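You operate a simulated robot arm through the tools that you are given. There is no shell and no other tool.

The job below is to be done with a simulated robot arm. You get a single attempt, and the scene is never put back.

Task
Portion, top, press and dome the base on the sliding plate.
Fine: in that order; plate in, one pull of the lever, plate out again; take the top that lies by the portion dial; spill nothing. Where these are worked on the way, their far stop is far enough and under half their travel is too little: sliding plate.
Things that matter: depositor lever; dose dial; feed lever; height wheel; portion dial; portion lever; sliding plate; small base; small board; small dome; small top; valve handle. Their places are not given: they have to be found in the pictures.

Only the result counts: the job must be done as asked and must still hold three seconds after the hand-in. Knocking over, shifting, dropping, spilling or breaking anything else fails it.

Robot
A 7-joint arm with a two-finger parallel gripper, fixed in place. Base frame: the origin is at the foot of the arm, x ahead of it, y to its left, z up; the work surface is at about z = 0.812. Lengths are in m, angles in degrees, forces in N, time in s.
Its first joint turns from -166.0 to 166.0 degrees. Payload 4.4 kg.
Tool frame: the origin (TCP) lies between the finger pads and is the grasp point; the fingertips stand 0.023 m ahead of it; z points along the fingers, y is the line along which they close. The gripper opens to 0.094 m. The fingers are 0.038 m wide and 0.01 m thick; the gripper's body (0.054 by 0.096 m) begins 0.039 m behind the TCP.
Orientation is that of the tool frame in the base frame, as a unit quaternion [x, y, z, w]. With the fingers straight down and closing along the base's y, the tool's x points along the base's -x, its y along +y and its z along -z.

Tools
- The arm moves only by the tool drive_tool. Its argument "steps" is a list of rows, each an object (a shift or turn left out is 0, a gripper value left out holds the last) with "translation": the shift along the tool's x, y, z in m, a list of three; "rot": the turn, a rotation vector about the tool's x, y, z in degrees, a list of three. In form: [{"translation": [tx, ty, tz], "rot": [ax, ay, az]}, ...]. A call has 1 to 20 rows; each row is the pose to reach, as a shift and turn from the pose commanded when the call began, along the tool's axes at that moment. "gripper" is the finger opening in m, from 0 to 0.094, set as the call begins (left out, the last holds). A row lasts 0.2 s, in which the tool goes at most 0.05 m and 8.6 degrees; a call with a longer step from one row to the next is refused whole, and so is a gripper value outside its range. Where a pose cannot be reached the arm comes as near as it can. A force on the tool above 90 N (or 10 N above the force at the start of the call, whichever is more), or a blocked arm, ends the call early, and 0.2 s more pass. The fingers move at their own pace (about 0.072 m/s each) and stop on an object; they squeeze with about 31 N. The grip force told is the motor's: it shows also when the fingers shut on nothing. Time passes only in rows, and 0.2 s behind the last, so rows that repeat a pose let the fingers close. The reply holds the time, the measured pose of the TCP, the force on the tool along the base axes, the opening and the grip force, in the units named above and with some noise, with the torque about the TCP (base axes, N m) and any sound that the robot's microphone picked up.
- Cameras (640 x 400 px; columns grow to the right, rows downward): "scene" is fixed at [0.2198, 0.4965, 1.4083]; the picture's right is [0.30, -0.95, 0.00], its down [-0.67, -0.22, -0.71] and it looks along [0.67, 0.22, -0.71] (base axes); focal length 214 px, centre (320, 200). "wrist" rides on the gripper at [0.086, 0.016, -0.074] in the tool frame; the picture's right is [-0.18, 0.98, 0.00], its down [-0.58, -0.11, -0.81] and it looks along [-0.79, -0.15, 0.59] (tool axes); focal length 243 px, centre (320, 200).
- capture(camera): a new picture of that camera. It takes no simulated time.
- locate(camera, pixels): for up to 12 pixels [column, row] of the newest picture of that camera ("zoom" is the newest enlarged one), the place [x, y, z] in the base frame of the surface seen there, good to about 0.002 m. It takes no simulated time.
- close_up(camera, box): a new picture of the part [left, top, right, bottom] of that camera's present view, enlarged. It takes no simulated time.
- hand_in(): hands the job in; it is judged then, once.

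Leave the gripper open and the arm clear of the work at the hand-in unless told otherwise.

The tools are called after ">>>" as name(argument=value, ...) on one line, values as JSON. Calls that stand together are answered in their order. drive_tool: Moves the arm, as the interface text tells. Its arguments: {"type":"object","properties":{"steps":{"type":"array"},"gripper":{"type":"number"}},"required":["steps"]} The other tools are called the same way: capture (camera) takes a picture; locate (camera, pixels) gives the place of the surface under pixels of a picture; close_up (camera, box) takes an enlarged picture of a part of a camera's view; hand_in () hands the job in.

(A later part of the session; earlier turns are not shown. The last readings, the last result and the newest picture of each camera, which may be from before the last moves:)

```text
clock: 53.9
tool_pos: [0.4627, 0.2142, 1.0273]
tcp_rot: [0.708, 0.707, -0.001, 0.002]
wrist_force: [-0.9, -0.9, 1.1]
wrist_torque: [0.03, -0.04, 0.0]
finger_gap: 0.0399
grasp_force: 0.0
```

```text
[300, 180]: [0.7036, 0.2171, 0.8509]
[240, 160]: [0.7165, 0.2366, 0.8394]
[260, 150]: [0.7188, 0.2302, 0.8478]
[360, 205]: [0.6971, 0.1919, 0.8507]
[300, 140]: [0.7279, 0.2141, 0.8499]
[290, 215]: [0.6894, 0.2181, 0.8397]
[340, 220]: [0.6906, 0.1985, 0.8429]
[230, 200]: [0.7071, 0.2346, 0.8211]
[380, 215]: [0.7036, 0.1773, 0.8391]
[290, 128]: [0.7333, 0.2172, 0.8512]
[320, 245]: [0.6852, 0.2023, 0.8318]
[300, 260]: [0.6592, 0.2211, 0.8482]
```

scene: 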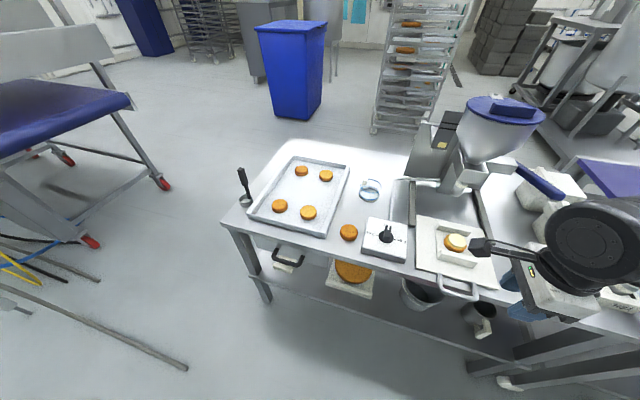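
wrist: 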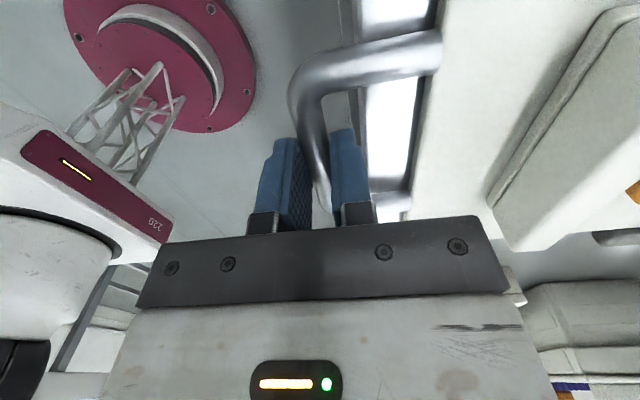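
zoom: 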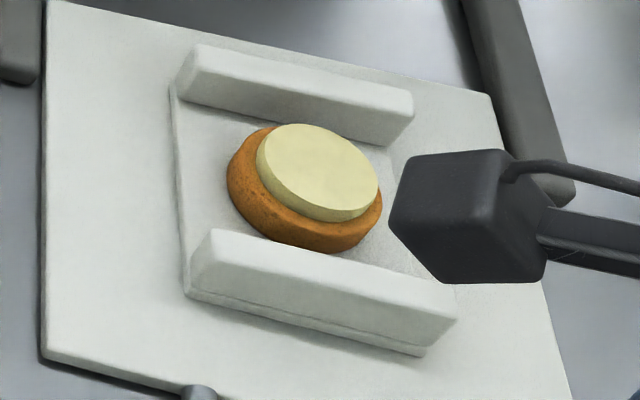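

The portion disc sits on the base: top z≈0.851, centred near (0.712, 0.207). Now I'll measure the free space around the top by the dial.

>>> close_up(camera="scene", box=[320, 210, 390, 260])

>>> locate(camera="zoom", pixels=[[190, 200], [330, 200], [255, 140], [260, 280], [185, 240], [340, 220], [355, 210], [350, 250], [390, 210], [70, 200], [40, 180], [260, 180]])

```text
8.00 times, centred on (355, 235) of scene
```

zoom: 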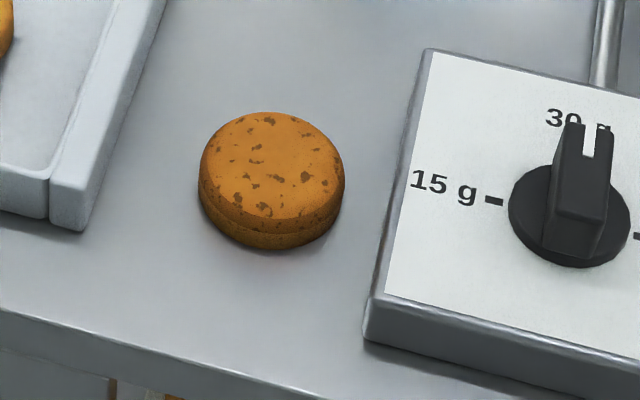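

```text
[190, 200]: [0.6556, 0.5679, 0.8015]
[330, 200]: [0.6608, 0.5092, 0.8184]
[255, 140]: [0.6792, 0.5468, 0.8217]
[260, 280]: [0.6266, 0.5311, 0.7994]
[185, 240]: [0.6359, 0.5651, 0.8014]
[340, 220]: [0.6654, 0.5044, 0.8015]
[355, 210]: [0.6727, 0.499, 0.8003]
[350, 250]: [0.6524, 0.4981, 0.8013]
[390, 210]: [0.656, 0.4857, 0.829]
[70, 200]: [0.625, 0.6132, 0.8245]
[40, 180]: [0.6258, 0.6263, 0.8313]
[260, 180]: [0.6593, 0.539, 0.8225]
```

The gap beside the top is 2 cm to the dial box, so I'll keep the fingers closing along x. Moving above the top with the gripper opened to 0.09.

>>> drive_tool(steps=[{"translation": [0.036, 0.0227, 0.001]}, {"translation": [0.072, 0.0453, 0.002]}, {"translation": [0.108, 0.068, 0.003]}, {"translation": [0.144, 0.0907, 0.004]}, {"translation": [0.18, 0.1133, 0.005]}, {"translation": [0.216, 0.136, 0.006]}, {"translation": [0.252, 0.1587, 0.007]}, {"translation": [0.288, 0.1813, 0.007]}, {"translation": [0.324, 0.204, 0.007]}, {"translation": [0.324, 0.204, 0.007]}], gripper=0.09)

>>> capture(camera="wrist")

>>> close_up(camera="wrist", box=[280, 0, 380, 80])

```text
clock: 56.1
tool_pos: [0.6681, 0.5382, 1.0181]
tcp_rot: [0.707, 0.707, 0.0, 0.003]
wrist_force: [0.1, -0.3, 0.1]
wrist_torque: [0.0, -0.01, 0.04]
finger_gap: 0.0899
grasp_force: 0.0
```

```text
taken
```

wrist: 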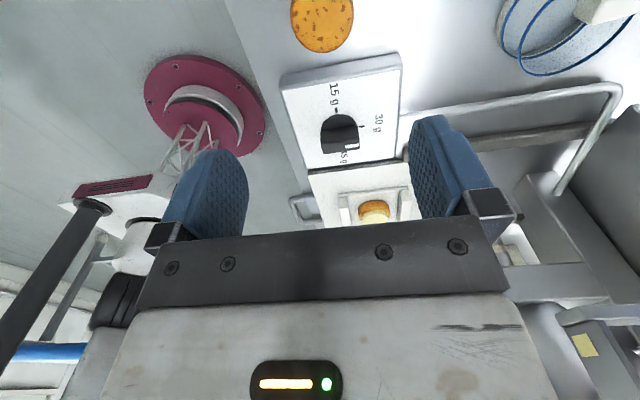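

```text
5.00 times, centred on (330, 40) of wrist
```

zoom: 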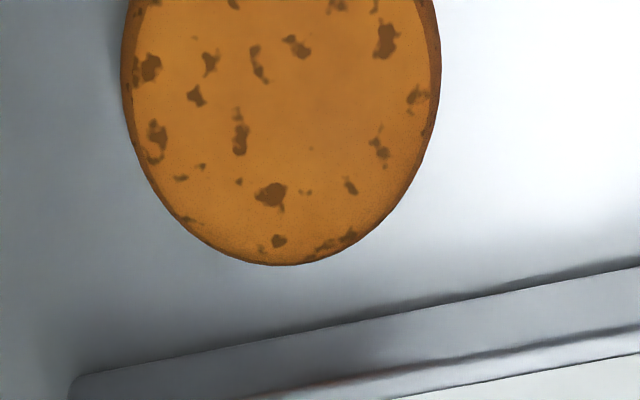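

>>> locate(camera="zoom", pixels=[[128, 60], [124, 40], [436, 60], [432, 30], [275, 262], [280, 255], [140, 120], [425, 120], [160, 20], [400, 20], [280, 60], [285, 5]])

>>> close_up(camera="wrist", box=[500, 280, 640, 400])

```text
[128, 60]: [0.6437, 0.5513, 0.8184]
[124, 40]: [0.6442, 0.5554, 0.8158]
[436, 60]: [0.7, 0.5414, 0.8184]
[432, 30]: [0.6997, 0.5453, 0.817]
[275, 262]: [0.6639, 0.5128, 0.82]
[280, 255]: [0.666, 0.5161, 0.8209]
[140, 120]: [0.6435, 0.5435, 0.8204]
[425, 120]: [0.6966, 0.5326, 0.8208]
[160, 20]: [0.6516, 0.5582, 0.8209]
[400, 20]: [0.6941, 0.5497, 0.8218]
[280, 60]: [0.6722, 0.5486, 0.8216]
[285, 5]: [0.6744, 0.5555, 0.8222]
```

```text
3.33 times, centred on (570, 340) of wrist
```

zoom: 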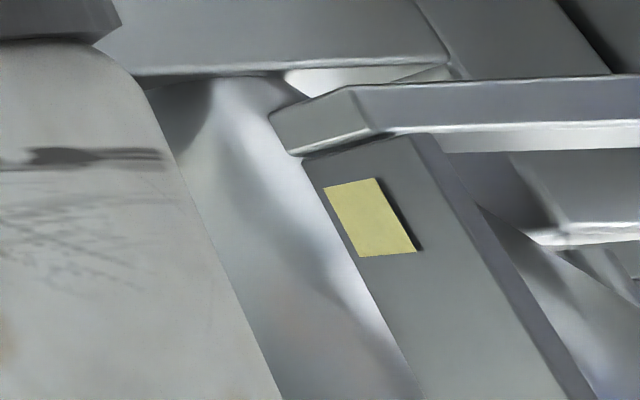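

The yellow label is blank. The top's centre is about (0.670, 0.540) with radius ≈0.03. I'll lower around it in two stages.

>>> drive_tool(steps=[{"translation": [0.002, 0.002, 0.04]}, {"translation": [0.002, 0.002, 0.08]}, {"translation": [0.002, 0.002, 0.12]}, {"translation": [0.002, 0.002, 0.15]}])

>>> capture(camera="wrist")

>>> close_up(camera="scene", box=[310, 190, 410, 260])

```text
clock: 57.1
tool_pos: [0.6724, 0.538, 0.8682]
tcp_rot: [0.707, 0.707, 0.0, 0.002]
wrist_force: [0.3, -0.9, -0.1]
wrist_torque: [0.0, 0.0, 0.02]
finger_gap: 0.0901
grasp_force: 0.0
```

```text
taken
```

wrist: 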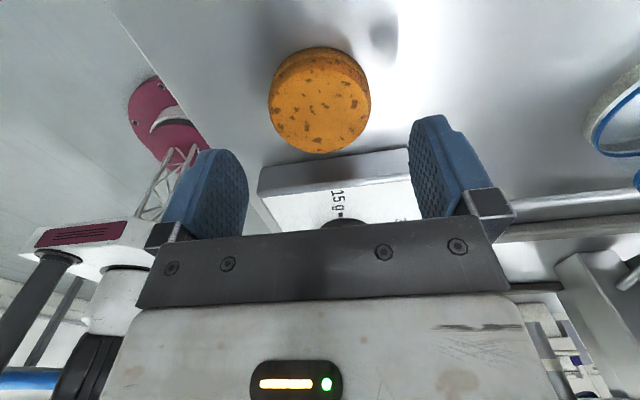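

```text
5.71 times, centred on (360, 225) of scene
```

zoom: 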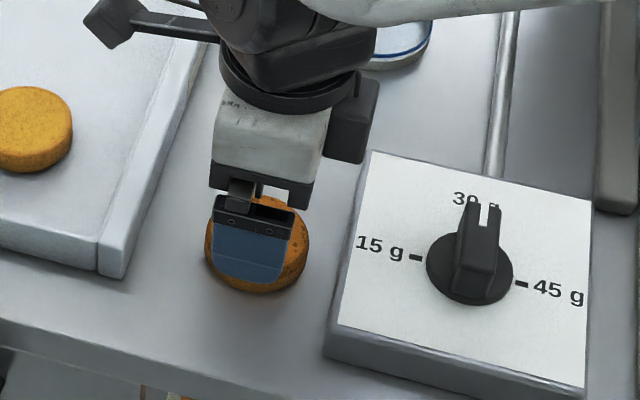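

>>> close_up(camera="wrist", box=[260, 40, 380, 160])

>>> locate(camera="zoom", pixels=[[320, 370], [320, 365], [320, 70], [320, 50], [320, 35], [152, 200], [480, 190], [160, 250], [485, 240], [320, 100], [200, 330], [440, 320]])

```text
3.33 times, centred on (320, 100) of wrist
```

zoom: 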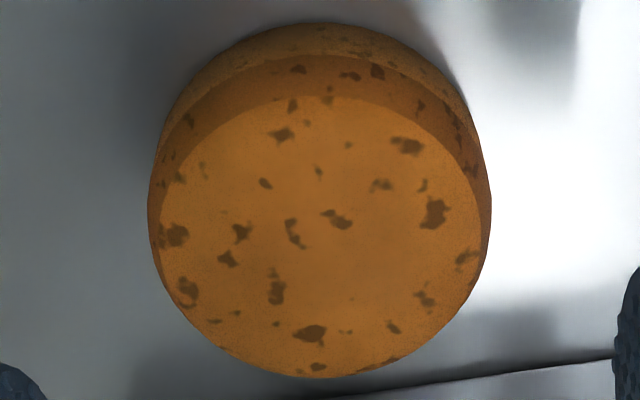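

```text
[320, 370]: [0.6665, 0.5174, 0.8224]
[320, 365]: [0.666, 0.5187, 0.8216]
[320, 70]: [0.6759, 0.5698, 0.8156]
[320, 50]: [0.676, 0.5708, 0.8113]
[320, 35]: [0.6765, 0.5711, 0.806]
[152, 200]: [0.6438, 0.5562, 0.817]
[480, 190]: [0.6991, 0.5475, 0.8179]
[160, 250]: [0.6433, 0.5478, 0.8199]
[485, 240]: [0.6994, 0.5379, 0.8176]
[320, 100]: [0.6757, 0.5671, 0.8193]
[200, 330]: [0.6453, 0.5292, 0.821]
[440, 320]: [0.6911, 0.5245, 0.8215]
```

Top centre ≈(0.6715, 0.5415), radius ≈0.03. I'll shift 3.5 mm in +y, lower to z≈0.828 and close on it.

>>> drive_tool(steps=[{"translation": [0.0035, -0.0008, 0.01]}, {"translation": [0.0035, -0.0008, 0.02]}, {"translation": [0.0035, -0.0008, 0.03]}, {"translation": [0.0035, -0.0008, 0.0405]}, {"translation": [0.0035, -0.0008, 0.0405]}])

>>> drive_tool(steps=[{"translation": [0, 0, 0]}, {"translation": [0, 0, 0]}, {"translation": [0, 0, 0]}], gripper=0.045)

>>> capture(camera="wrist")

```text
clock: 58.3
tool_pos: [0.6713, 0.5422, 0.8268]
tcp_rot: [0.708, 0.707, 0.001, 0.003]
wrist_force: [0.4, -0.2, -0.6]
wrist_torque: [-0.01, 0.0, 0.02]
finger_gap: 0.0901
grasp_force: 0.0
```

```text
clock: 59.1
tool_pos: [0.6711, 0.5433, 0.8273]
tcp_rot: [0.708, 0.706, 0.0, 0.002]
wrist_force: [0.1, -0.3, -0.7]
wrist_torque: [-0.01, 0.03, -0.02]
finger_gap: 0.0608
grasp_force: 11.1
```

```text
taken
```

wrist: 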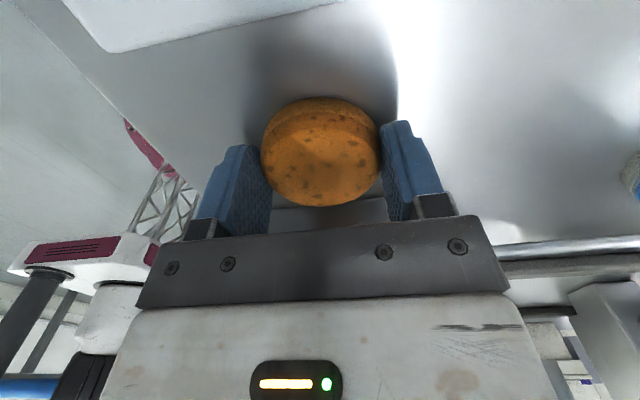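

The top is held at 0.061 with a gentle 11 N grip. I'll lift it straight up slowly.

>>> drive_tool(steps=[{"translation": [0, 0, -0.005]}, {"translation": [0, 0, -0.015]}, {"translation": [0, 0, -0.03]}, {"translation": [0, 0, -0.05]}, {"translation": [0, 0, -0.075]}, {"translation": [0, 0, -0.1]}, {"translation": [0, 0, -0.12]}])

>>> capture(camera="wrist")

>>> capture(camera="scene")

```text
clock: 60.7
tool_pos: [0.6724, 0.5432, 0.9477]
tcp_rot: [0.708, 0.706, -0.001, 0.002]
wrist_force: [-0.5, -0.3, -0.3]
wrist_torque: [-0.01, 0.04, 0.02]
finger_gap: 0.0605
grasp_force: 10.7
```

```text
taken
```

wrist: 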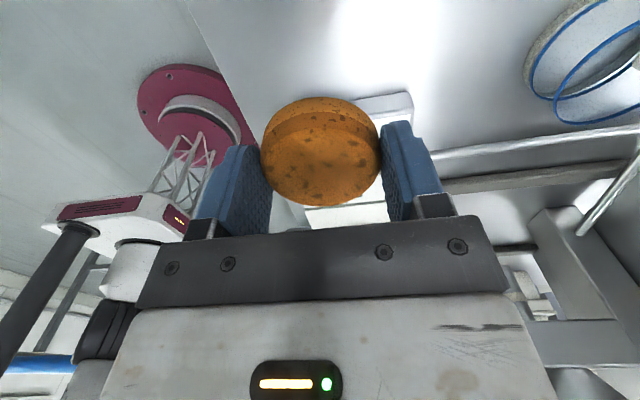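

```text
taken
```

scene: 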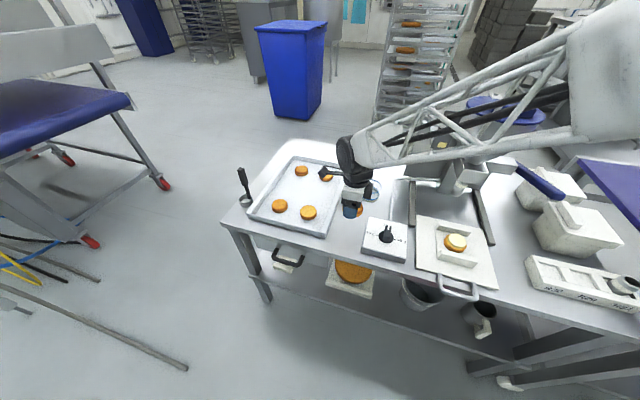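

The top is held securely. I'll carry it over to above the base at about z=0.97.

>>> drive_tool(steps=[{"translation": [-0.02, 0.003, -0.01]}, {"translation": [-0.06, 0.008, -0.02]}, {"translation": [-0.1, 0.013, -0.022]}, {"translation": [-0.14, 0.018, -0.022]}, {"translation": [-0.18, 0.023, -0.022]}, {"translation": [-0.22, 0.028, -0.022]}, {"translation": [-0.26, 0.033, -0.022]}, {"translation": [-0.295, 0.037, -0.022]}, {"translation": [-0.32, 0.04, -0.022]}, {"translation": [-0.333, 0.04, -0.022]}, {"translation": [-0.333, 0.04, -0.022]}])

>>> capture(camera="wrist")

>>> close_up(camera="wrist", box=[260, 0, 400, 110])

>>> close_up(camera="scene", box=[410, 190, 510, 280])

```text
clock: 63.1
tool_pos: [0.712, 0.2099, 0.9718]
tcp_rot: [0.708, 0.706, 0.0, 0.003]
wrist_force: [-0.3, -0.1, -0.5]
wrist_torque: [0.0, -0.03, 0.02]
finger_gap: 0.0605
grasp_force: 10.9
```

```text
taken
```

wrist: 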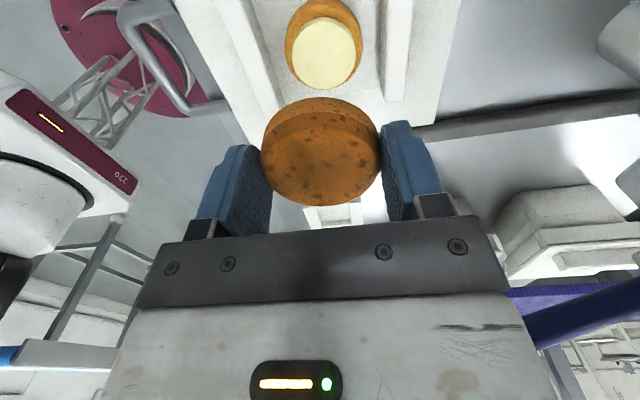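

```text
3.64 times, centred on (330, 55) of wrist
```

zoom: 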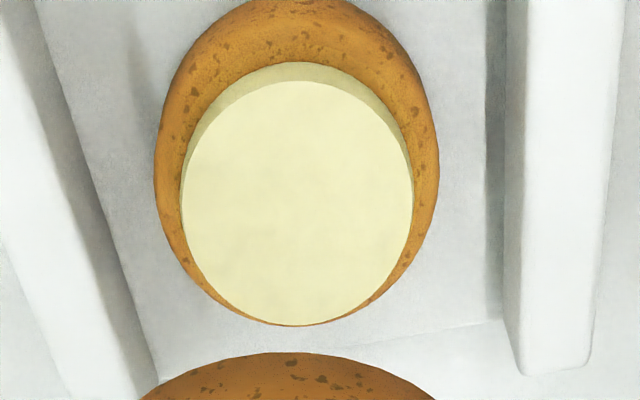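

```text
4.44 times, centred on (460, 235) of scene
```

zoom: 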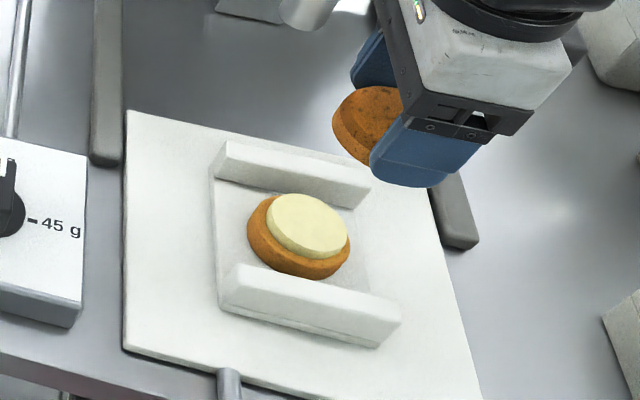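

Now I'll locate the edges of the portion disc, the base and the held top.

>>> close_up(camera="wrist", box=[260, 0, 400, 110])

>>> locate(camera="zoom", pixels=[[186, 200], [410, 190], [295, 322], [300, 84], [300, 200], [300, 66], [157, 160], [436, 160], [300, 10], [165, 200], [430, 200], [290, 2]])

>>> locate(camera="wrist", pixels=[[322, 203], [322, 198], [322, 125], [322, 115], [322, 101], [264, 160], [381, 160], [322, 160], [270, 130], [376, 130]])

```text
3.64 times, centred on (330, 55) of wrist
```

zoom: 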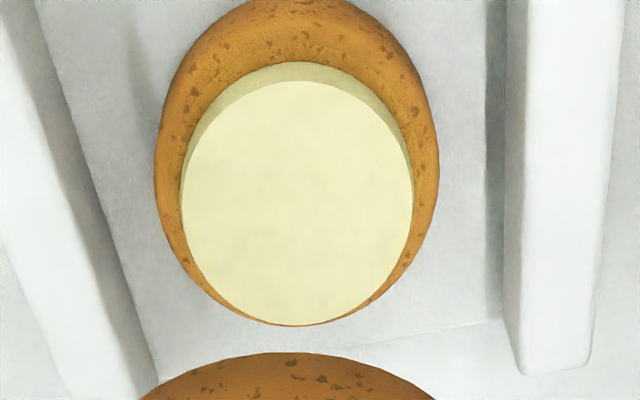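

```text
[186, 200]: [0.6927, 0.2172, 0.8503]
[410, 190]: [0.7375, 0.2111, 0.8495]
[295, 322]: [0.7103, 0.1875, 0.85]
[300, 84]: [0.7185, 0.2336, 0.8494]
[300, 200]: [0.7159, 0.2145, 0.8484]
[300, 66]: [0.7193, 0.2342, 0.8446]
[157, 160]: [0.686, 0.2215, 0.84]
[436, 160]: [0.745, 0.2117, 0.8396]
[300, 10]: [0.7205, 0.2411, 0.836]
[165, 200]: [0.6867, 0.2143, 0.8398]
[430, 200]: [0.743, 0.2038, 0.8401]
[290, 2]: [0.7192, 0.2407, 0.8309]
```

```text
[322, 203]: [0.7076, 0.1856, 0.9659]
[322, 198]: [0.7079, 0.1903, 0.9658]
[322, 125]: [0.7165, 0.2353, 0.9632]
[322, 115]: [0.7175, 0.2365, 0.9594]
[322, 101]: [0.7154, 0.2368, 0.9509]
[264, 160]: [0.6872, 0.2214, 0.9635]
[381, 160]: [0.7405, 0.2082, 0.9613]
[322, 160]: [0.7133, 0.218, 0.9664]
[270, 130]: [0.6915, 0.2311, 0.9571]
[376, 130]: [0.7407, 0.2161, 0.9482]
```

Base and portion centre ≈(0.715, 0.211); held top ≈(0.7125, 0.208). I'll correct by +2.5 mm x and +3 mm y and lower to about 6 mm above the portion.

>>> drive_tool(steps=[{"translation": [0.003, 0.0025, 0.02]}, {"translation": [0.003, 0.0025, 0.04]}, {"translation": [0.003, 0.0025, 0.06]}, {"translation": [0.003, 0.0025, 0.078]}, {"translation": [0.003, 0.0025, 0.087]}, {"translation": [0.003, 0.0025, 0.087]}])

>>> capture(camera="wrist")

>>> close_up(camera="scene", box=[420, 200, 500, 270])

```text
clock: 64.5
tool_pos: [0.7128, 0.2133, 0.885]
tcp_rot: [0.708, 0.706, 0.0, 0.002]
wrist_force: [-0.1, -0.7, 0.4]
wrist_torque: [0.0, 0.01, 0.0]
finger_gap: 0.0607
grasp_force: 11.4
```

```text
taken
```

wrist: 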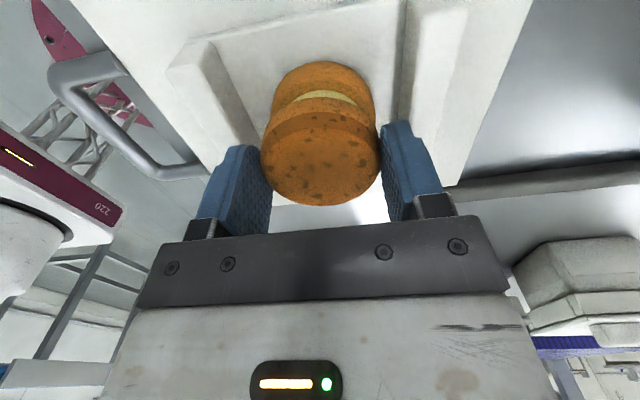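

```text
5.71 times, centred on (460, 235) of scene
```

zoom: 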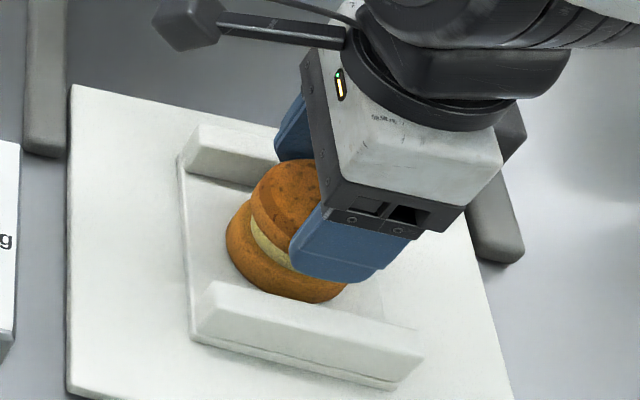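

>>> locate(camera="wrist", pixels=[[323, 64], [323, 75], [323, 85], [323, 120], [323, 112], [323, 128], [275, 95], [373, 95], [264, 150], [379, 150], [323, 95], [323, 100]])

>>> close_up(camera="wrist", box=[250, 50, 400, 210])

```text
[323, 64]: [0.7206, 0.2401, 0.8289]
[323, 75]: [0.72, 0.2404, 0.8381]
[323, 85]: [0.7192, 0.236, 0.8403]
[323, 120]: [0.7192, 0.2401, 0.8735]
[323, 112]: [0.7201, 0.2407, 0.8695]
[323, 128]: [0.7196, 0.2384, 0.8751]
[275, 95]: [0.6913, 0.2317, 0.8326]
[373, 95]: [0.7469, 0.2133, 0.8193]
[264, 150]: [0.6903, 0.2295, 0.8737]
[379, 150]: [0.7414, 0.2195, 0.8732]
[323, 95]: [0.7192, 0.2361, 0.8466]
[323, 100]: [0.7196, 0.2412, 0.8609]
```

```text
2.50 times, centred on (325, 130) of wrist
```

zoom: 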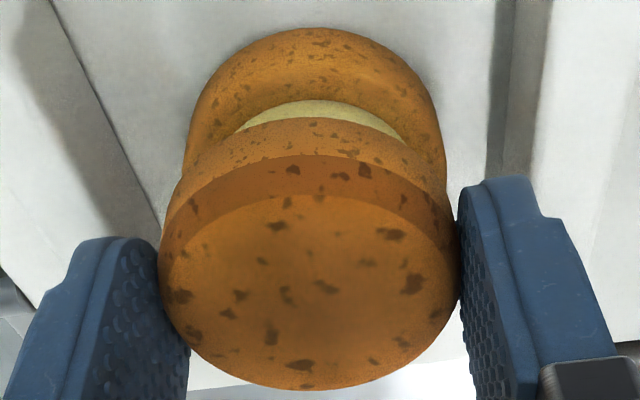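

The near walls line up in y (0.2404 vs 0.2405). I'll add 1.3 mm in x and lower gently until contact.

>>> drive_tool(steps=[{"translation": [0, 0.0013, 0.001]}, {"translation": [0, 0.0013, 0.002]}, {"translation": [0, 0.0013, 0.003]}, {"translation": [0, 0.0013, 0.004]}, {"translation": [0, 0.0013, 0.005]}])

```text
clock: 65.7
tool_pos: [0.7147, 0.2127, 0.8791]
tcp_rot: [0.708, 0.706, 0.0, 0.003]
wrist_force: [0.5, 0.0, 0.4]
wrist_torque: [0.02, 0.02, 0.02]
finger_gap: 0.0605
grasp_force: 11.2
```

>>> drive_tool(steps=[{"translation": [0, 0, 0.0005]}, {"translation": [0, 0, 0.001]}, {"translation": [0, 0, 0.001]}])

>>> capture(camera="wrist")

>>> close_up(camera="scene", box=[430, 210, 490, 260])

```text
clock: 66.5
tool_pos: [0.7147, 0.213, 0.8777]
tcp_rot: [0.708, 0.707, 0.0, 0.003]
wrist_force: [0.8, 0.1, 0.1]
wrist_torque: [-0.01, -0.05, 0.02]
finger_gap: 0.0607
grasp_force: 10.8
```

```text
taken
```

wrist: 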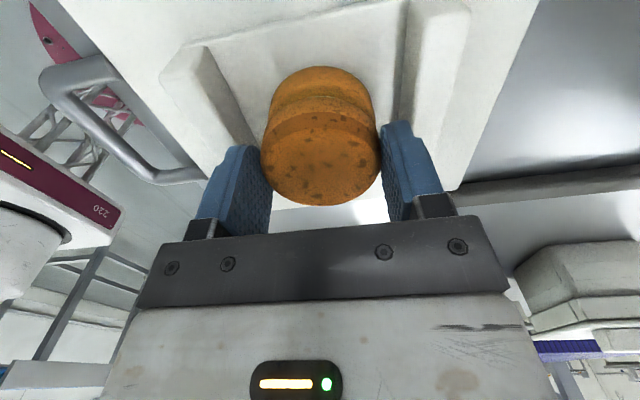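

```text
8.00 times, centred on (460, 235) of scene
```

zoom: 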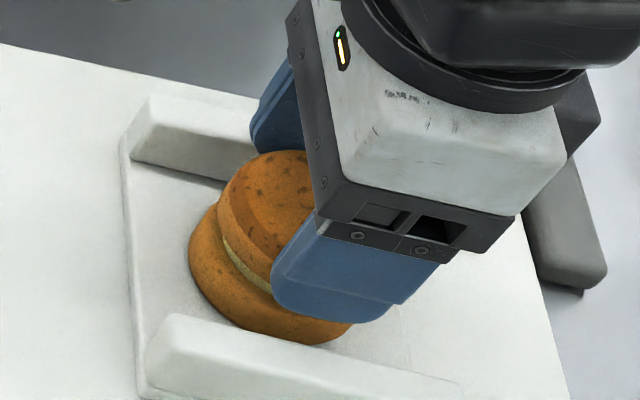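

>>> drive_tool(steps=[{"translation": [0, 0, 0.0004]}, {"translation": [0, 0, 0.0008]}, {"translation": [0, 0, 0.0012]}])

```text
clock: 67.3
tool_pos: [0.7153, 0.2136, 0.8769]
tcp_rot: [0.708, 0.706, 0.0, 0.002]
wrist_force: [-1.1, -1.1, 2.0]
wrist_torque: [-0.06, 0.02, 0.0]
finger_gap: 0.0605
grasp_force: 11.1
```

>>> drive_tool(steps=[{"translation": [0, 0, 0.0003]}, {"translation": [0, 0, 0.0006]}])

```text
clock: 67.9
tool_pos: [0.714, 0.2135, 0.8768]
tcp_rot: [0.708, 0.706, 0.0, 0.001]
wrist_force: [0.6, 0.5, 3.8]
wrist_torque: [0.05, 0.0, 0.01]
finger_gap: 0.0606
grasp_force: 11.3
```

Contact is felt (Fz rising to 3.8 N). I'll open the fingers to 0.076 and then rise.

>>> drive_tool(steps=[{"translation": [0, 0, 0]}, {"translation": [0, 0, 0]}], gripper=0.076)

>>> capture(camera="wrist")

>>> close_up(camera="scene", box=[430, 210, 490, 260])

```text
clock: 68.5
tool_pos: [0.7137, 0.2129, 0.8762]
tcp_rot: [0.708, 0.707, 0.001, 0.002]
wrist_force: [-0.3, 0.6, 0.3]
wrist_torque: [0.02, 0.0, -0.01]
finger_gap: 0.0759
grasp_force: 0.3
```

```text
taken
```

wrist: 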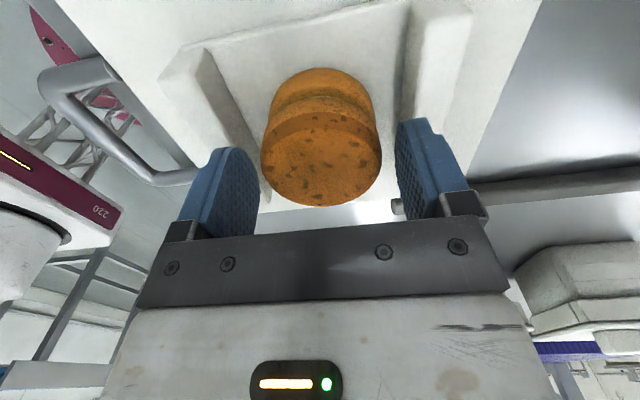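

```text
8.00 times, centred on (460, 235) of scene
```

zoom: 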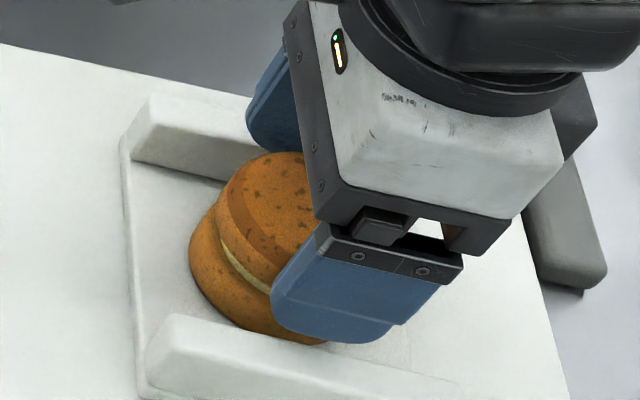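

Released. I'll rise 6 cm, then close the fingers to use them as the press.

>>> drive_tool(steps=[{"translation": [0, 0, -0.005]}, {"translation": [0, 0, -0.015]}, {"translation": [0, 0, -0.035]}, {"translation": [0, 0, -0.06]}])

>>> drive_tool(steps=[{"translation": [0, 0, 0]}, {"translation": [0, 0, 0]}, {"translation": [0, 0, 0]}, {"translation": [0, 0, 0]}], gripper=0.0)

>>> capture(camera="wrist")

>>> close_up(camera="scene", box=[430, 210, 490, 260])

```text
clock: 69.5
tool_pos: [0.7136, 0.2115, 0.9353]
tcp_rot: [0.707, 0.707, -0.001, 0.003]
wrist_force: [-1.2, -0.4, -0.2]
wrist_torque: [-0.01, -0.01, 0.01]
finger_gap: 0.076
grasp_force: 0.0
```

```text
clock: 70.5
tool_pos: [0.7159, 0.2125, 0.9351]
tcp_rot: [0.708, 0.707, 0.0, 0.002]
wrist_force: [-0.2, -0.6, -0.4]
wrist_torque: [-0.03, 0.0, 0.02]
finger_gap: 0.0001
grasp_force: 30.9
```

```text
taken
```

wrist: 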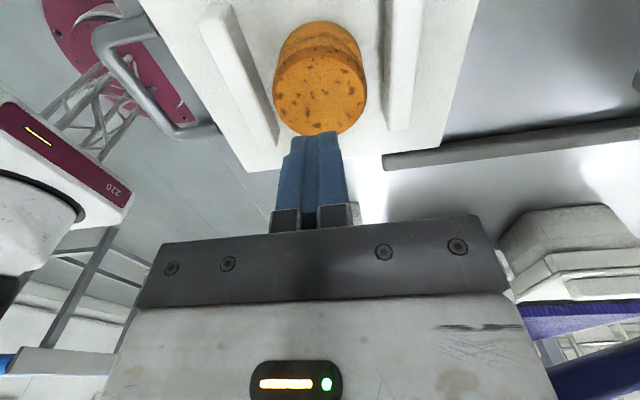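

```text
8.00 times, centred on (460, 235) of scene
```

zoom: 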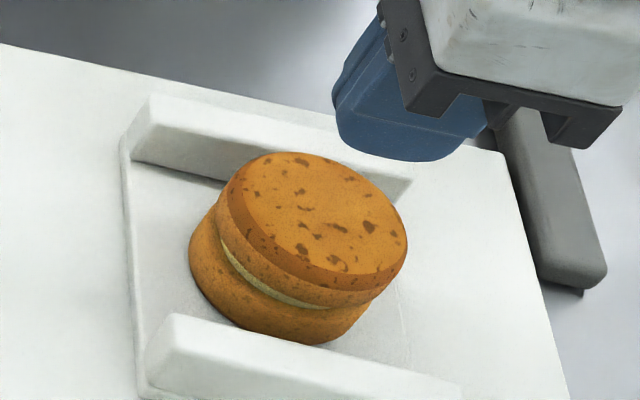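

The sandwich stands neatly. I'll locate the top's rim to centre the press.

>>> close_up(camera="wrist", box=[260, 10, 380, 150])

>>> locate(camera="zoom", pixels=[[320, 355], [320, 345], [320, 120], [320, 105], [320, 95], [320, 60], [320, 45], [195, 200], [450, 200], [200, 250], [445, 250], [320, 225]])

>>> close_up(camera="scene", box=[430, 210, 490, 260])

>>> locate(camera="zoom", pixels=[[232, 185], [404, 240], [290, 156], [350, 278], [315, 215], [240, 230], [340, 295], [205, 240], [240, 330], [190, 250]])

```text
2.86 times, centred on (320, 80) of wrist
```

zoom: 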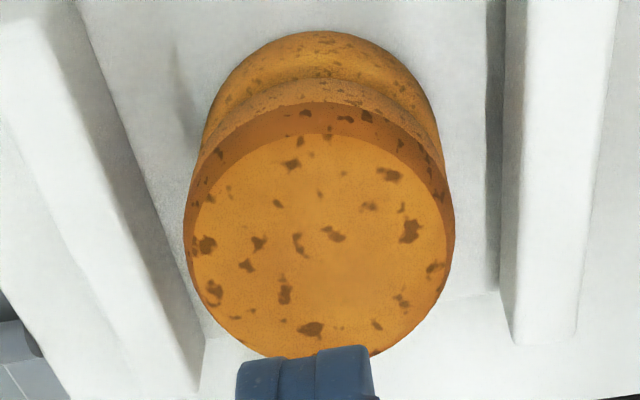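

```text
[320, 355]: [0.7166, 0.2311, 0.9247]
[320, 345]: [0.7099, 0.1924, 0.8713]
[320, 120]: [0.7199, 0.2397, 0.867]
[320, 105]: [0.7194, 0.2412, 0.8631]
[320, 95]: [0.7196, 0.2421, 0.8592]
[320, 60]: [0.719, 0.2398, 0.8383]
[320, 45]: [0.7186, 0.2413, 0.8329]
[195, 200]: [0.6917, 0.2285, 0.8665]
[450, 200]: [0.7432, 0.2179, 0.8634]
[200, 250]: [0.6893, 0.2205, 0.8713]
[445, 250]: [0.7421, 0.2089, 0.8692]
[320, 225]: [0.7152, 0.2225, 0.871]
```

```text
8.00 times, centred on (460, 235) of scene
```

zoom: 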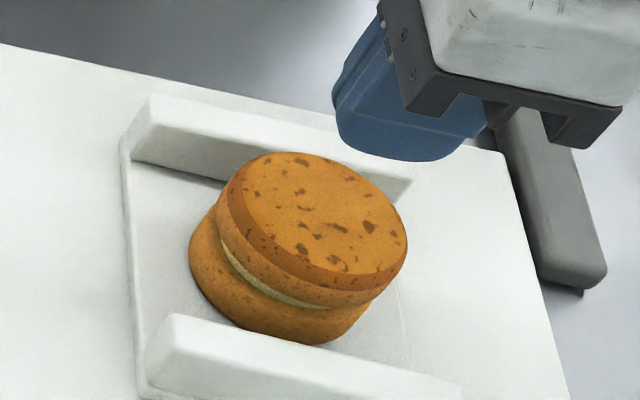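

```text
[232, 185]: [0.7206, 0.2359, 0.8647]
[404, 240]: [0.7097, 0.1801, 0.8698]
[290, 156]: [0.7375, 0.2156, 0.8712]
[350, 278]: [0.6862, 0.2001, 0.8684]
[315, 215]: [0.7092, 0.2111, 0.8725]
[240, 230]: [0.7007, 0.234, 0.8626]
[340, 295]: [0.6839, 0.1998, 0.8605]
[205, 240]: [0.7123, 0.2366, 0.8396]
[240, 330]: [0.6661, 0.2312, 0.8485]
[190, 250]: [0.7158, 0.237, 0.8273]
```

Top centre ≈(0.715, 0.211), surface z≈0.872. I'll lower the closed fingers to just above it, then press gradually.

>>> drive_tool(steps=[{"translation": [-0.001, 0, 0.012]}, {"translation": [-0.001, 0, 0.024]}, {"translation": [-0.001, 0, 0.034]}, {"translation": [-0.001, 0, 0.0365]}, {"translation": [-0.001, 0, 0.0375]}, {"translation": [-0.001, 0, 0.0385]}])

```text
clock: 71.9
tool_pos: [0.7139, 0.2112, 0.8989]
tcp_rot: [0.708, 0.706, 0.0, 0.003]
wrist_force: [0.3, -0.6, 0.5]
wrist_torque: [0.02, -0.02, -0.02]
finger_gap: 0.0002
grasp_force: 31.0
```

>>> drive_tool(steps=[{"translation": [0, 0, 0.001]}, {"translation": [0, 0, 0.002]}, {"translation": [0, 0, 0.003]}, {"translation": [0, 0, 0.0035]}, {"translation": [0, 0, 0.004]}])

```text
clock: 73.1
tool_pos: [0.7151, 0.2119, 0.8947]
tcp_rot: [0.707, 0.707, 0.0, 0.003]
wrist_force: [-0.2, 0.0, 1.0]
wrist_torque: [0.02, 0.03, 0.01]
finger_gap: 0.0
grasp_force: 31.2
```

>>> drive_tool(steps=[{"translation": [0, 0, 0.0005]}, {"translation": [0, 0, 0.001]}, {"translation": [0, 0, 0.001]}])

```text
clock: 73.9
tool_pos: [0.7149, 0.2117, 0.8933]
tcp_rot: [0.708, 0.706, 0.0, 0.002]
wrist_force: [1.5, 0.6, 3.1]
wrist_torque: [0.02, -0.01, -0.01]
finger_gap: 0.0
grasp_force: 31.0
```

Contact begins (3 N). Continuing in half-millimetre steps.

>>> drive_tool(steps=[{"translation": [0, 0, 0.0005]}, {"translation": [0, 0, 0.0005]}])

>>> drive_tool(steps=[{"translation": [0, 0, 0.0005]}, {"translation": [0, 0, 0.0005]}])

```text
clock: 74.5
tool_pos: [0.7142, 0.2121, 0.8934]
tcp_rot: [0.707, 0.707, 0.0, 0.002]
wrist_force: [-0.1, 0.4, 2.6]
wrist_torque: [0.07, -0.01, 0.0]
finger_gap: 0.0
grasp_force: 31.0
```

```text
clock: 75.1
tool_pos: [0.7141, 0.2113, 0.8905]
tcp_rot: [0.707, 0.707, 0.0, 0.003]
wrist_force: [0.0, 0.4, 2.9]
wrist_torque: [-0.02, 0.02, -0.01]
finger_gap: 0.0
grasp_force: 31.1
```

>>> close_up(camera="scene", box=[430, 210, 490, 260])

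>>> drive_tool(steps=[{"translation": [0, 0, 0.0005]}, {"translation": [0, 0, 0.0005]}])

>>> close_up(camera="scene", box=[430, 210, 490, 260])

```text
8.00 times, centred on (460, 235) of scene
```

zoom: 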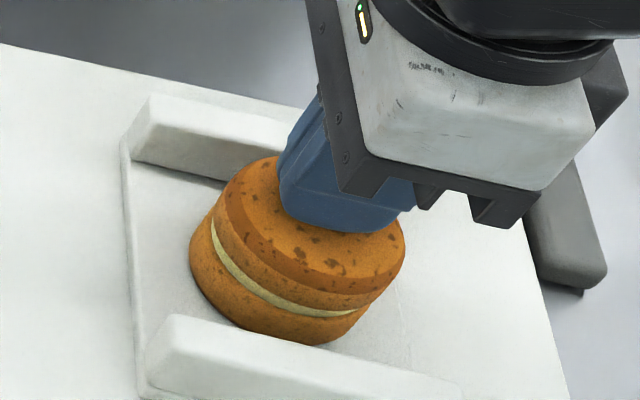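

```text
clock: 75.7
tool_pos: [0.7147, 0.2108, 0.8921]
tcp_rot: [0.708, 0.706, 0.0, 0.002]
wrist_force: [0.5, 0.9, 4.4]
wrist_torque: [0.04, -0.03, -0.02]
finger_gap: 0.0003
grasp_force: 31.3
```

```text
8.00 times, centred on (460, 235) of scene
```

zoom: 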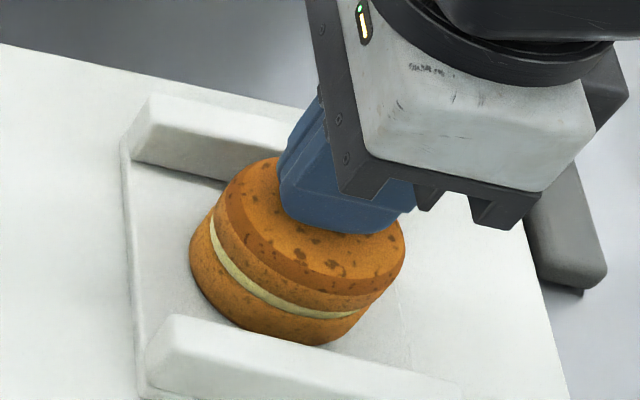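

The portion is spreading under the top. I'll check heights and continue in small steps.

>>> locate(camera="zoom", pixels=[[250, 190], [330, 265], [390, 260], [260, 175], [225, 240], [240, 275], [290, 300], [300, 250]])

>>> drive_tool(steps=[{"translation": [0, 0, 0.0005]}, {"translation": [0, 0, 0.0005]}])

>>> close_up(camera="scene", box=[430, 210, 490, 260])

>>> locate(camera="zoom", pixels=[[250, 190], [330, 265], [390, 260], [260, 175], [225, 240], [240, 275], [290, 300], [300, 250]])

```text
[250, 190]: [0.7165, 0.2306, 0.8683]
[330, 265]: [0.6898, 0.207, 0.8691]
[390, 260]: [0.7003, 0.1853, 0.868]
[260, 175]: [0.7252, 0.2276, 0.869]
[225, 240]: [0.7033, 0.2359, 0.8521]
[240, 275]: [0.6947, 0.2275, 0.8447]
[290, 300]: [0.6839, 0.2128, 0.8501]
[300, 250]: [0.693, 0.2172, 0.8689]
```

```text
clock: 76.3
tool_pos: [0.7146, 0.2109, 0.8903]
tcp_rot: [0.708, 0.706, 0.0, 0.003]
wrist_force: [-0.4, 0.0, 10.5]
wrist_torque: [0.05, 0.02, 0.0]
finger_gap: 0.0
grasp_force: 31.0
```

```text
8.00 times, centred on (460, 235) of scene
```

zoom: 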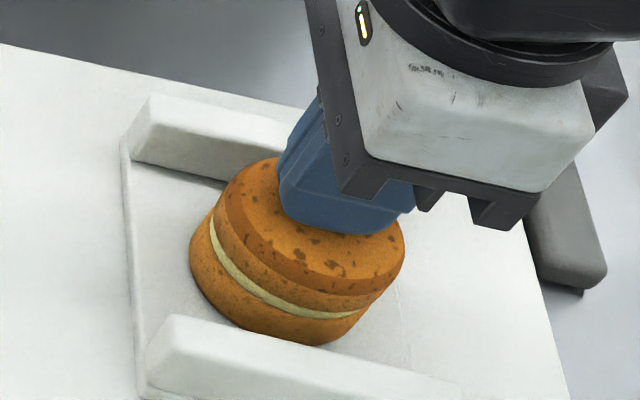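

```text
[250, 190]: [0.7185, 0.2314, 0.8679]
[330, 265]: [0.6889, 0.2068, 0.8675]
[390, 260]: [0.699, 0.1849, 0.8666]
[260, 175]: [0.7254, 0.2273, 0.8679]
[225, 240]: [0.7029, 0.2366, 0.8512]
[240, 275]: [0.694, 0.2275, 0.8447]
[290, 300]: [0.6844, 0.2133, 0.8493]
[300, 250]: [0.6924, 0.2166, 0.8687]
```

Top surface is down ≈4 mm (0.872→0.868) and the force has risen to 10.5 N. I'll go just slightly further.

>>> drive_tool(steps=[{"translation": [0, 0, 0.0003]}, {"translation": [0, 0, 0.0003]}])

>>> close_up(camera="scene", box=[430, 210, 490, 260])

>>> locate(camera="zoom", pixels=[[250, 190], [330, 265], [390, 260], [260, 175], [225, 240], [240, 275], [290, 300], [300, 250]])

```text
clock: 76.9
tool_pos: [0.7151, 0.2116, 0.8917]
tcp_rot: [0.708, 0.706, 0.0, 0.003]
wrist_force: [-1.7, 0.7, 17.2]
wrist_torque: [0.0, 0.04, 0.02]
finger_gap: 0.0
grasp_force: 31.3
```

```text
8.00 times, centred on (460, 235) of scene
```

zoom: 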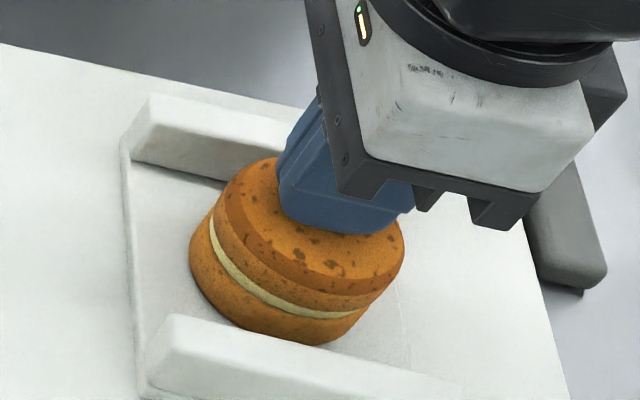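

```text
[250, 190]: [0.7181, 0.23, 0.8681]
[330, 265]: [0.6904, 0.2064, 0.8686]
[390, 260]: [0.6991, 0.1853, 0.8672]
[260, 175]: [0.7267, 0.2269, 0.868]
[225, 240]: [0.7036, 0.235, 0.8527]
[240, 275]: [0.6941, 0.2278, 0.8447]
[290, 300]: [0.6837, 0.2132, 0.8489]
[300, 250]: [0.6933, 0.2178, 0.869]
```

Force 17 N with no further sinking: the press has bottomed out. I'll hold briefly and then lift off.

>>> drive_tool(steps=[{"translation": [0, 0, 0]}, {"translation": [0, 0, 0]}, {"translation": [0, 0, 0]}])

>>> drive_tool(steps=[{"translation": [0, 0, -0.002]}, {"translation": [0, 0, -0.005]}, {"translation": [0, 0, -0.015]}, {"translation": [0, 0, -0.04]}, {"translation": [0, 0, -0.08]}, {"translation": [0, -0.02, -0.12]}])

>>> close_up(camera="scene", box=[430, 210, 490, 260])

>>> locate(camera="zoom", pixels=[[232, 190], [404, 240], [290, 158], [350, 280], [315, 215], [205, 240], [330, 215], [270, 200]])

```text
clock: 77.7
tool_pos: [0.714, 0.2117, 0.8909]
tcp_rot: [0.708, 0.706, 0.0, 0.002]
wrist_force: [0.4, 0.4, 20.7]
wrist_torque: [0.02, -0.02, 0.0]
finger_gap: 0.0
grasp_force: 30.9
```

```text
clock: 79.1
tool_pos: [0.6966, 0.2106, 1.013]
tcp_rot: [0.708, 0.706, 0.0, 0.002]
wrist_force: [-0.1, -0.1, 0.4]
wrist_torque: [-0.01, -0.03, 0.02]
finger_gap: 0.0
grasp_force: 30.7
```

```text
8.00 times, centred on (460, 235) of scene
```

zoom: 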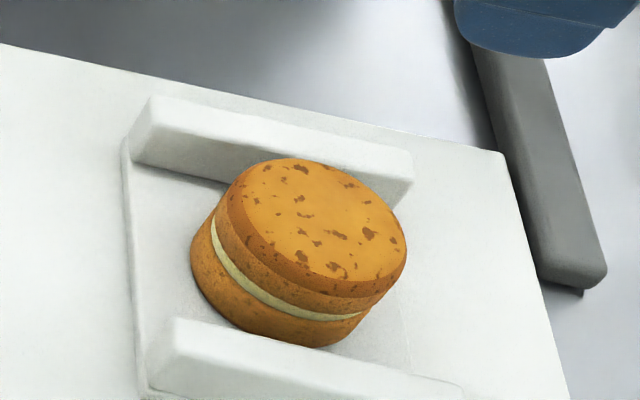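

```text
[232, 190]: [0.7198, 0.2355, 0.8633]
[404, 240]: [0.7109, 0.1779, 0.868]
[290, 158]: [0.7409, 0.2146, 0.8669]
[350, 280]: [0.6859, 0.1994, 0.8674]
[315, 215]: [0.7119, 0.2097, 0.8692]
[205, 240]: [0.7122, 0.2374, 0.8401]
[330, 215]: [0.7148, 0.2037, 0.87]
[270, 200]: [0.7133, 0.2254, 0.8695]
```

The sandwich is pressed: top at z≈0.869, total height ≈0.048, nothing spilled. Next is the dome. I'll turn the tool back to closing along y and move toward the dome side.

>>> drive_tool(steps=[{"translation": [0.0, -0.01, -0.02], "rot": [0, 0, -8]}, {"translation": [0.02, -0.02, -0.035], "rot": [0, 0, -16]}, {"translation": [0.05, -0.03, -0.05], "rot": [0, 0, -24]}, {"translation": [0.08, -0.04, -0.06], "rot": [0, 0, -32]}, {"translation": [0.11, -0.05, -0.07], "rot": [0, 0, -40]}, {"translation": [0.14, -0.06, -0.08], "rot": [0, 0, -48]}, {"translation": [0.17, -0.07, -0.09], "rot": [0, 0, -56]}, {"translation": [0.2, -0.077, -0.09], "rot": [0, 0, -64]}, {"translation": [0.23, -0.077, -0.09], "rot": [0, 0, -72]}, {"translation": [0.26, -0.077, -0.09], "rot": [0, 0, -80]}, {"translation": [0.28, -0.077, -0.09], "rot": [0, 0, -87]}, {"translation": [0.29, -0.077, -0.09], "rot": [0, 0, -90]}], gripper=0.06)

>>> capture(camera="wrist")

>>> capture(camera="scene")

```text
clock: 81.7
tool_pos: [0.6169, 0.5025, 1.0994]
tcp_rot: [0.0, 1.0, -0.002, 0.001]
wrist_force: [0.1, -0.3, 0.3]
wrist_torque: [-0.02, 0.0, -0.04]
finger_gap: 0.0601
grasp_force: 0.0
```

```text
taken
```

wrist: 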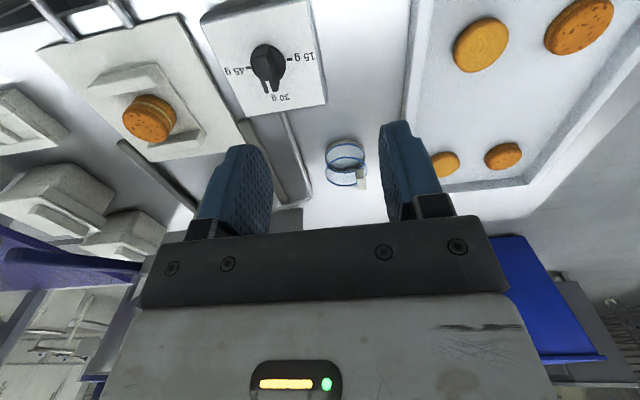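

```text
taken
```

scene: 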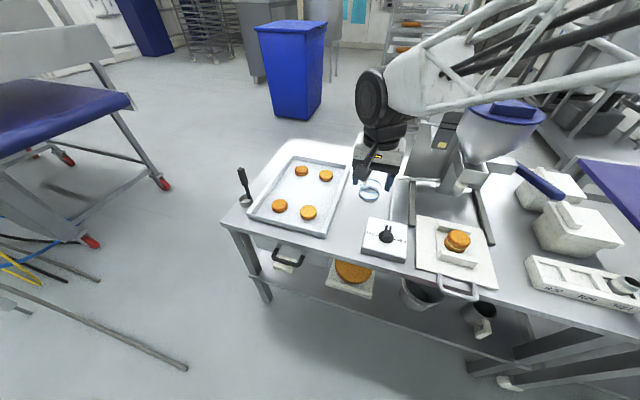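

I'll tilt the hand 25° (fingers toward +x) and approach above the dome to see how it looks and whether the reach holds.

>>> drive_tool(steps=[{"translation": [-0.03, 0.005, 0.015], "rot": [0, -5, 0]}, {"translation": [-0.065, 0.011, 0.03], "rot": [0, -10, 0]}, {"translation": [-0.1, 0.017, 0.045], "rot": [0, -15, 0]}, {"translation": [-0.13, 0.023, 0.06], "rot": [0, -20, 0]}, {"translation": [-0.163, 0.029, 0.08], "rot": [0, -25, 0]}, {"translation": [-0.163, 0.029, 0.08], "rot": [0, -25, 0]}])

>>> capture(camera="wrist")

>>> close_up(camera="wrist", box=[280, 60, 400, 160])

>>> capture(camera="scene")

```text
clock: 83.1
tool_pos: [0.7803, 0.5309, 1.0207]
tcp_rot: [0.0, 0.976, -0.001, 0.219]
wrist_force: [0.2, 0.1, -1.3]
wrist_torque: [0.0, -0.01, -0.01]
finger_gap: 0.0599
grasp_force: 0.1
```

```text
taken
```

wrist: 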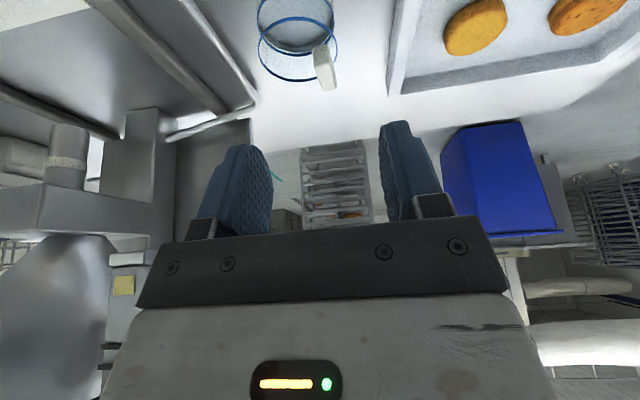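

```text
4.00 times, centred on (340, 110) of wrist
```

zoom: 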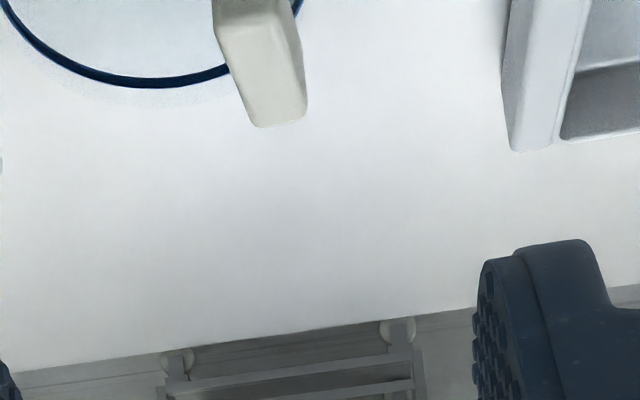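

```text
taken
```

scene: 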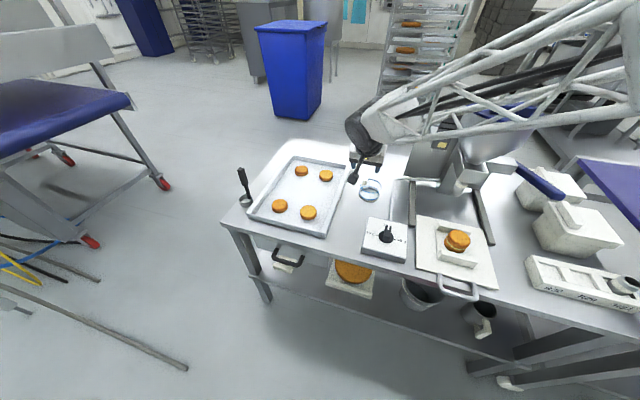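

>>> close_up(camera="wrist", box=[245, 0, 350, 100])

>>> locate(camera="zoom", pixels=[[350, 190], [370, 190], [330, 200], [320, 230], [345, 230], [365, 330], [345, 350], [380, 340], [330, 170], [200, 130], [250, 130], [200, 200]])

```text
4.00 times, centred on (298, 50) of wrist
```

zoom: 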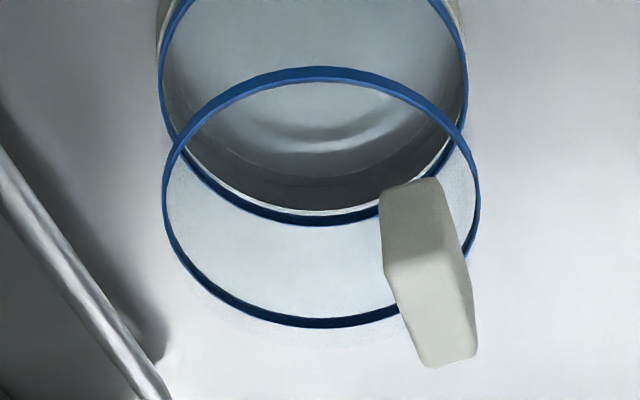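

```text
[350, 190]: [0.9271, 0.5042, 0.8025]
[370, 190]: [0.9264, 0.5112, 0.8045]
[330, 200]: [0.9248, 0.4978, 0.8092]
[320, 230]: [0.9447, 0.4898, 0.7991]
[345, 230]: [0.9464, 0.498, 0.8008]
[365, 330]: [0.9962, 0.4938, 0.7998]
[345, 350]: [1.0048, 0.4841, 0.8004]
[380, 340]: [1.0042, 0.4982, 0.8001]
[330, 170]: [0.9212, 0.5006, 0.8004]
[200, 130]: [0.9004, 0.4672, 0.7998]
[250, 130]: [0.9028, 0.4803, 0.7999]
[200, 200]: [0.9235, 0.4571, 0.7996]
```

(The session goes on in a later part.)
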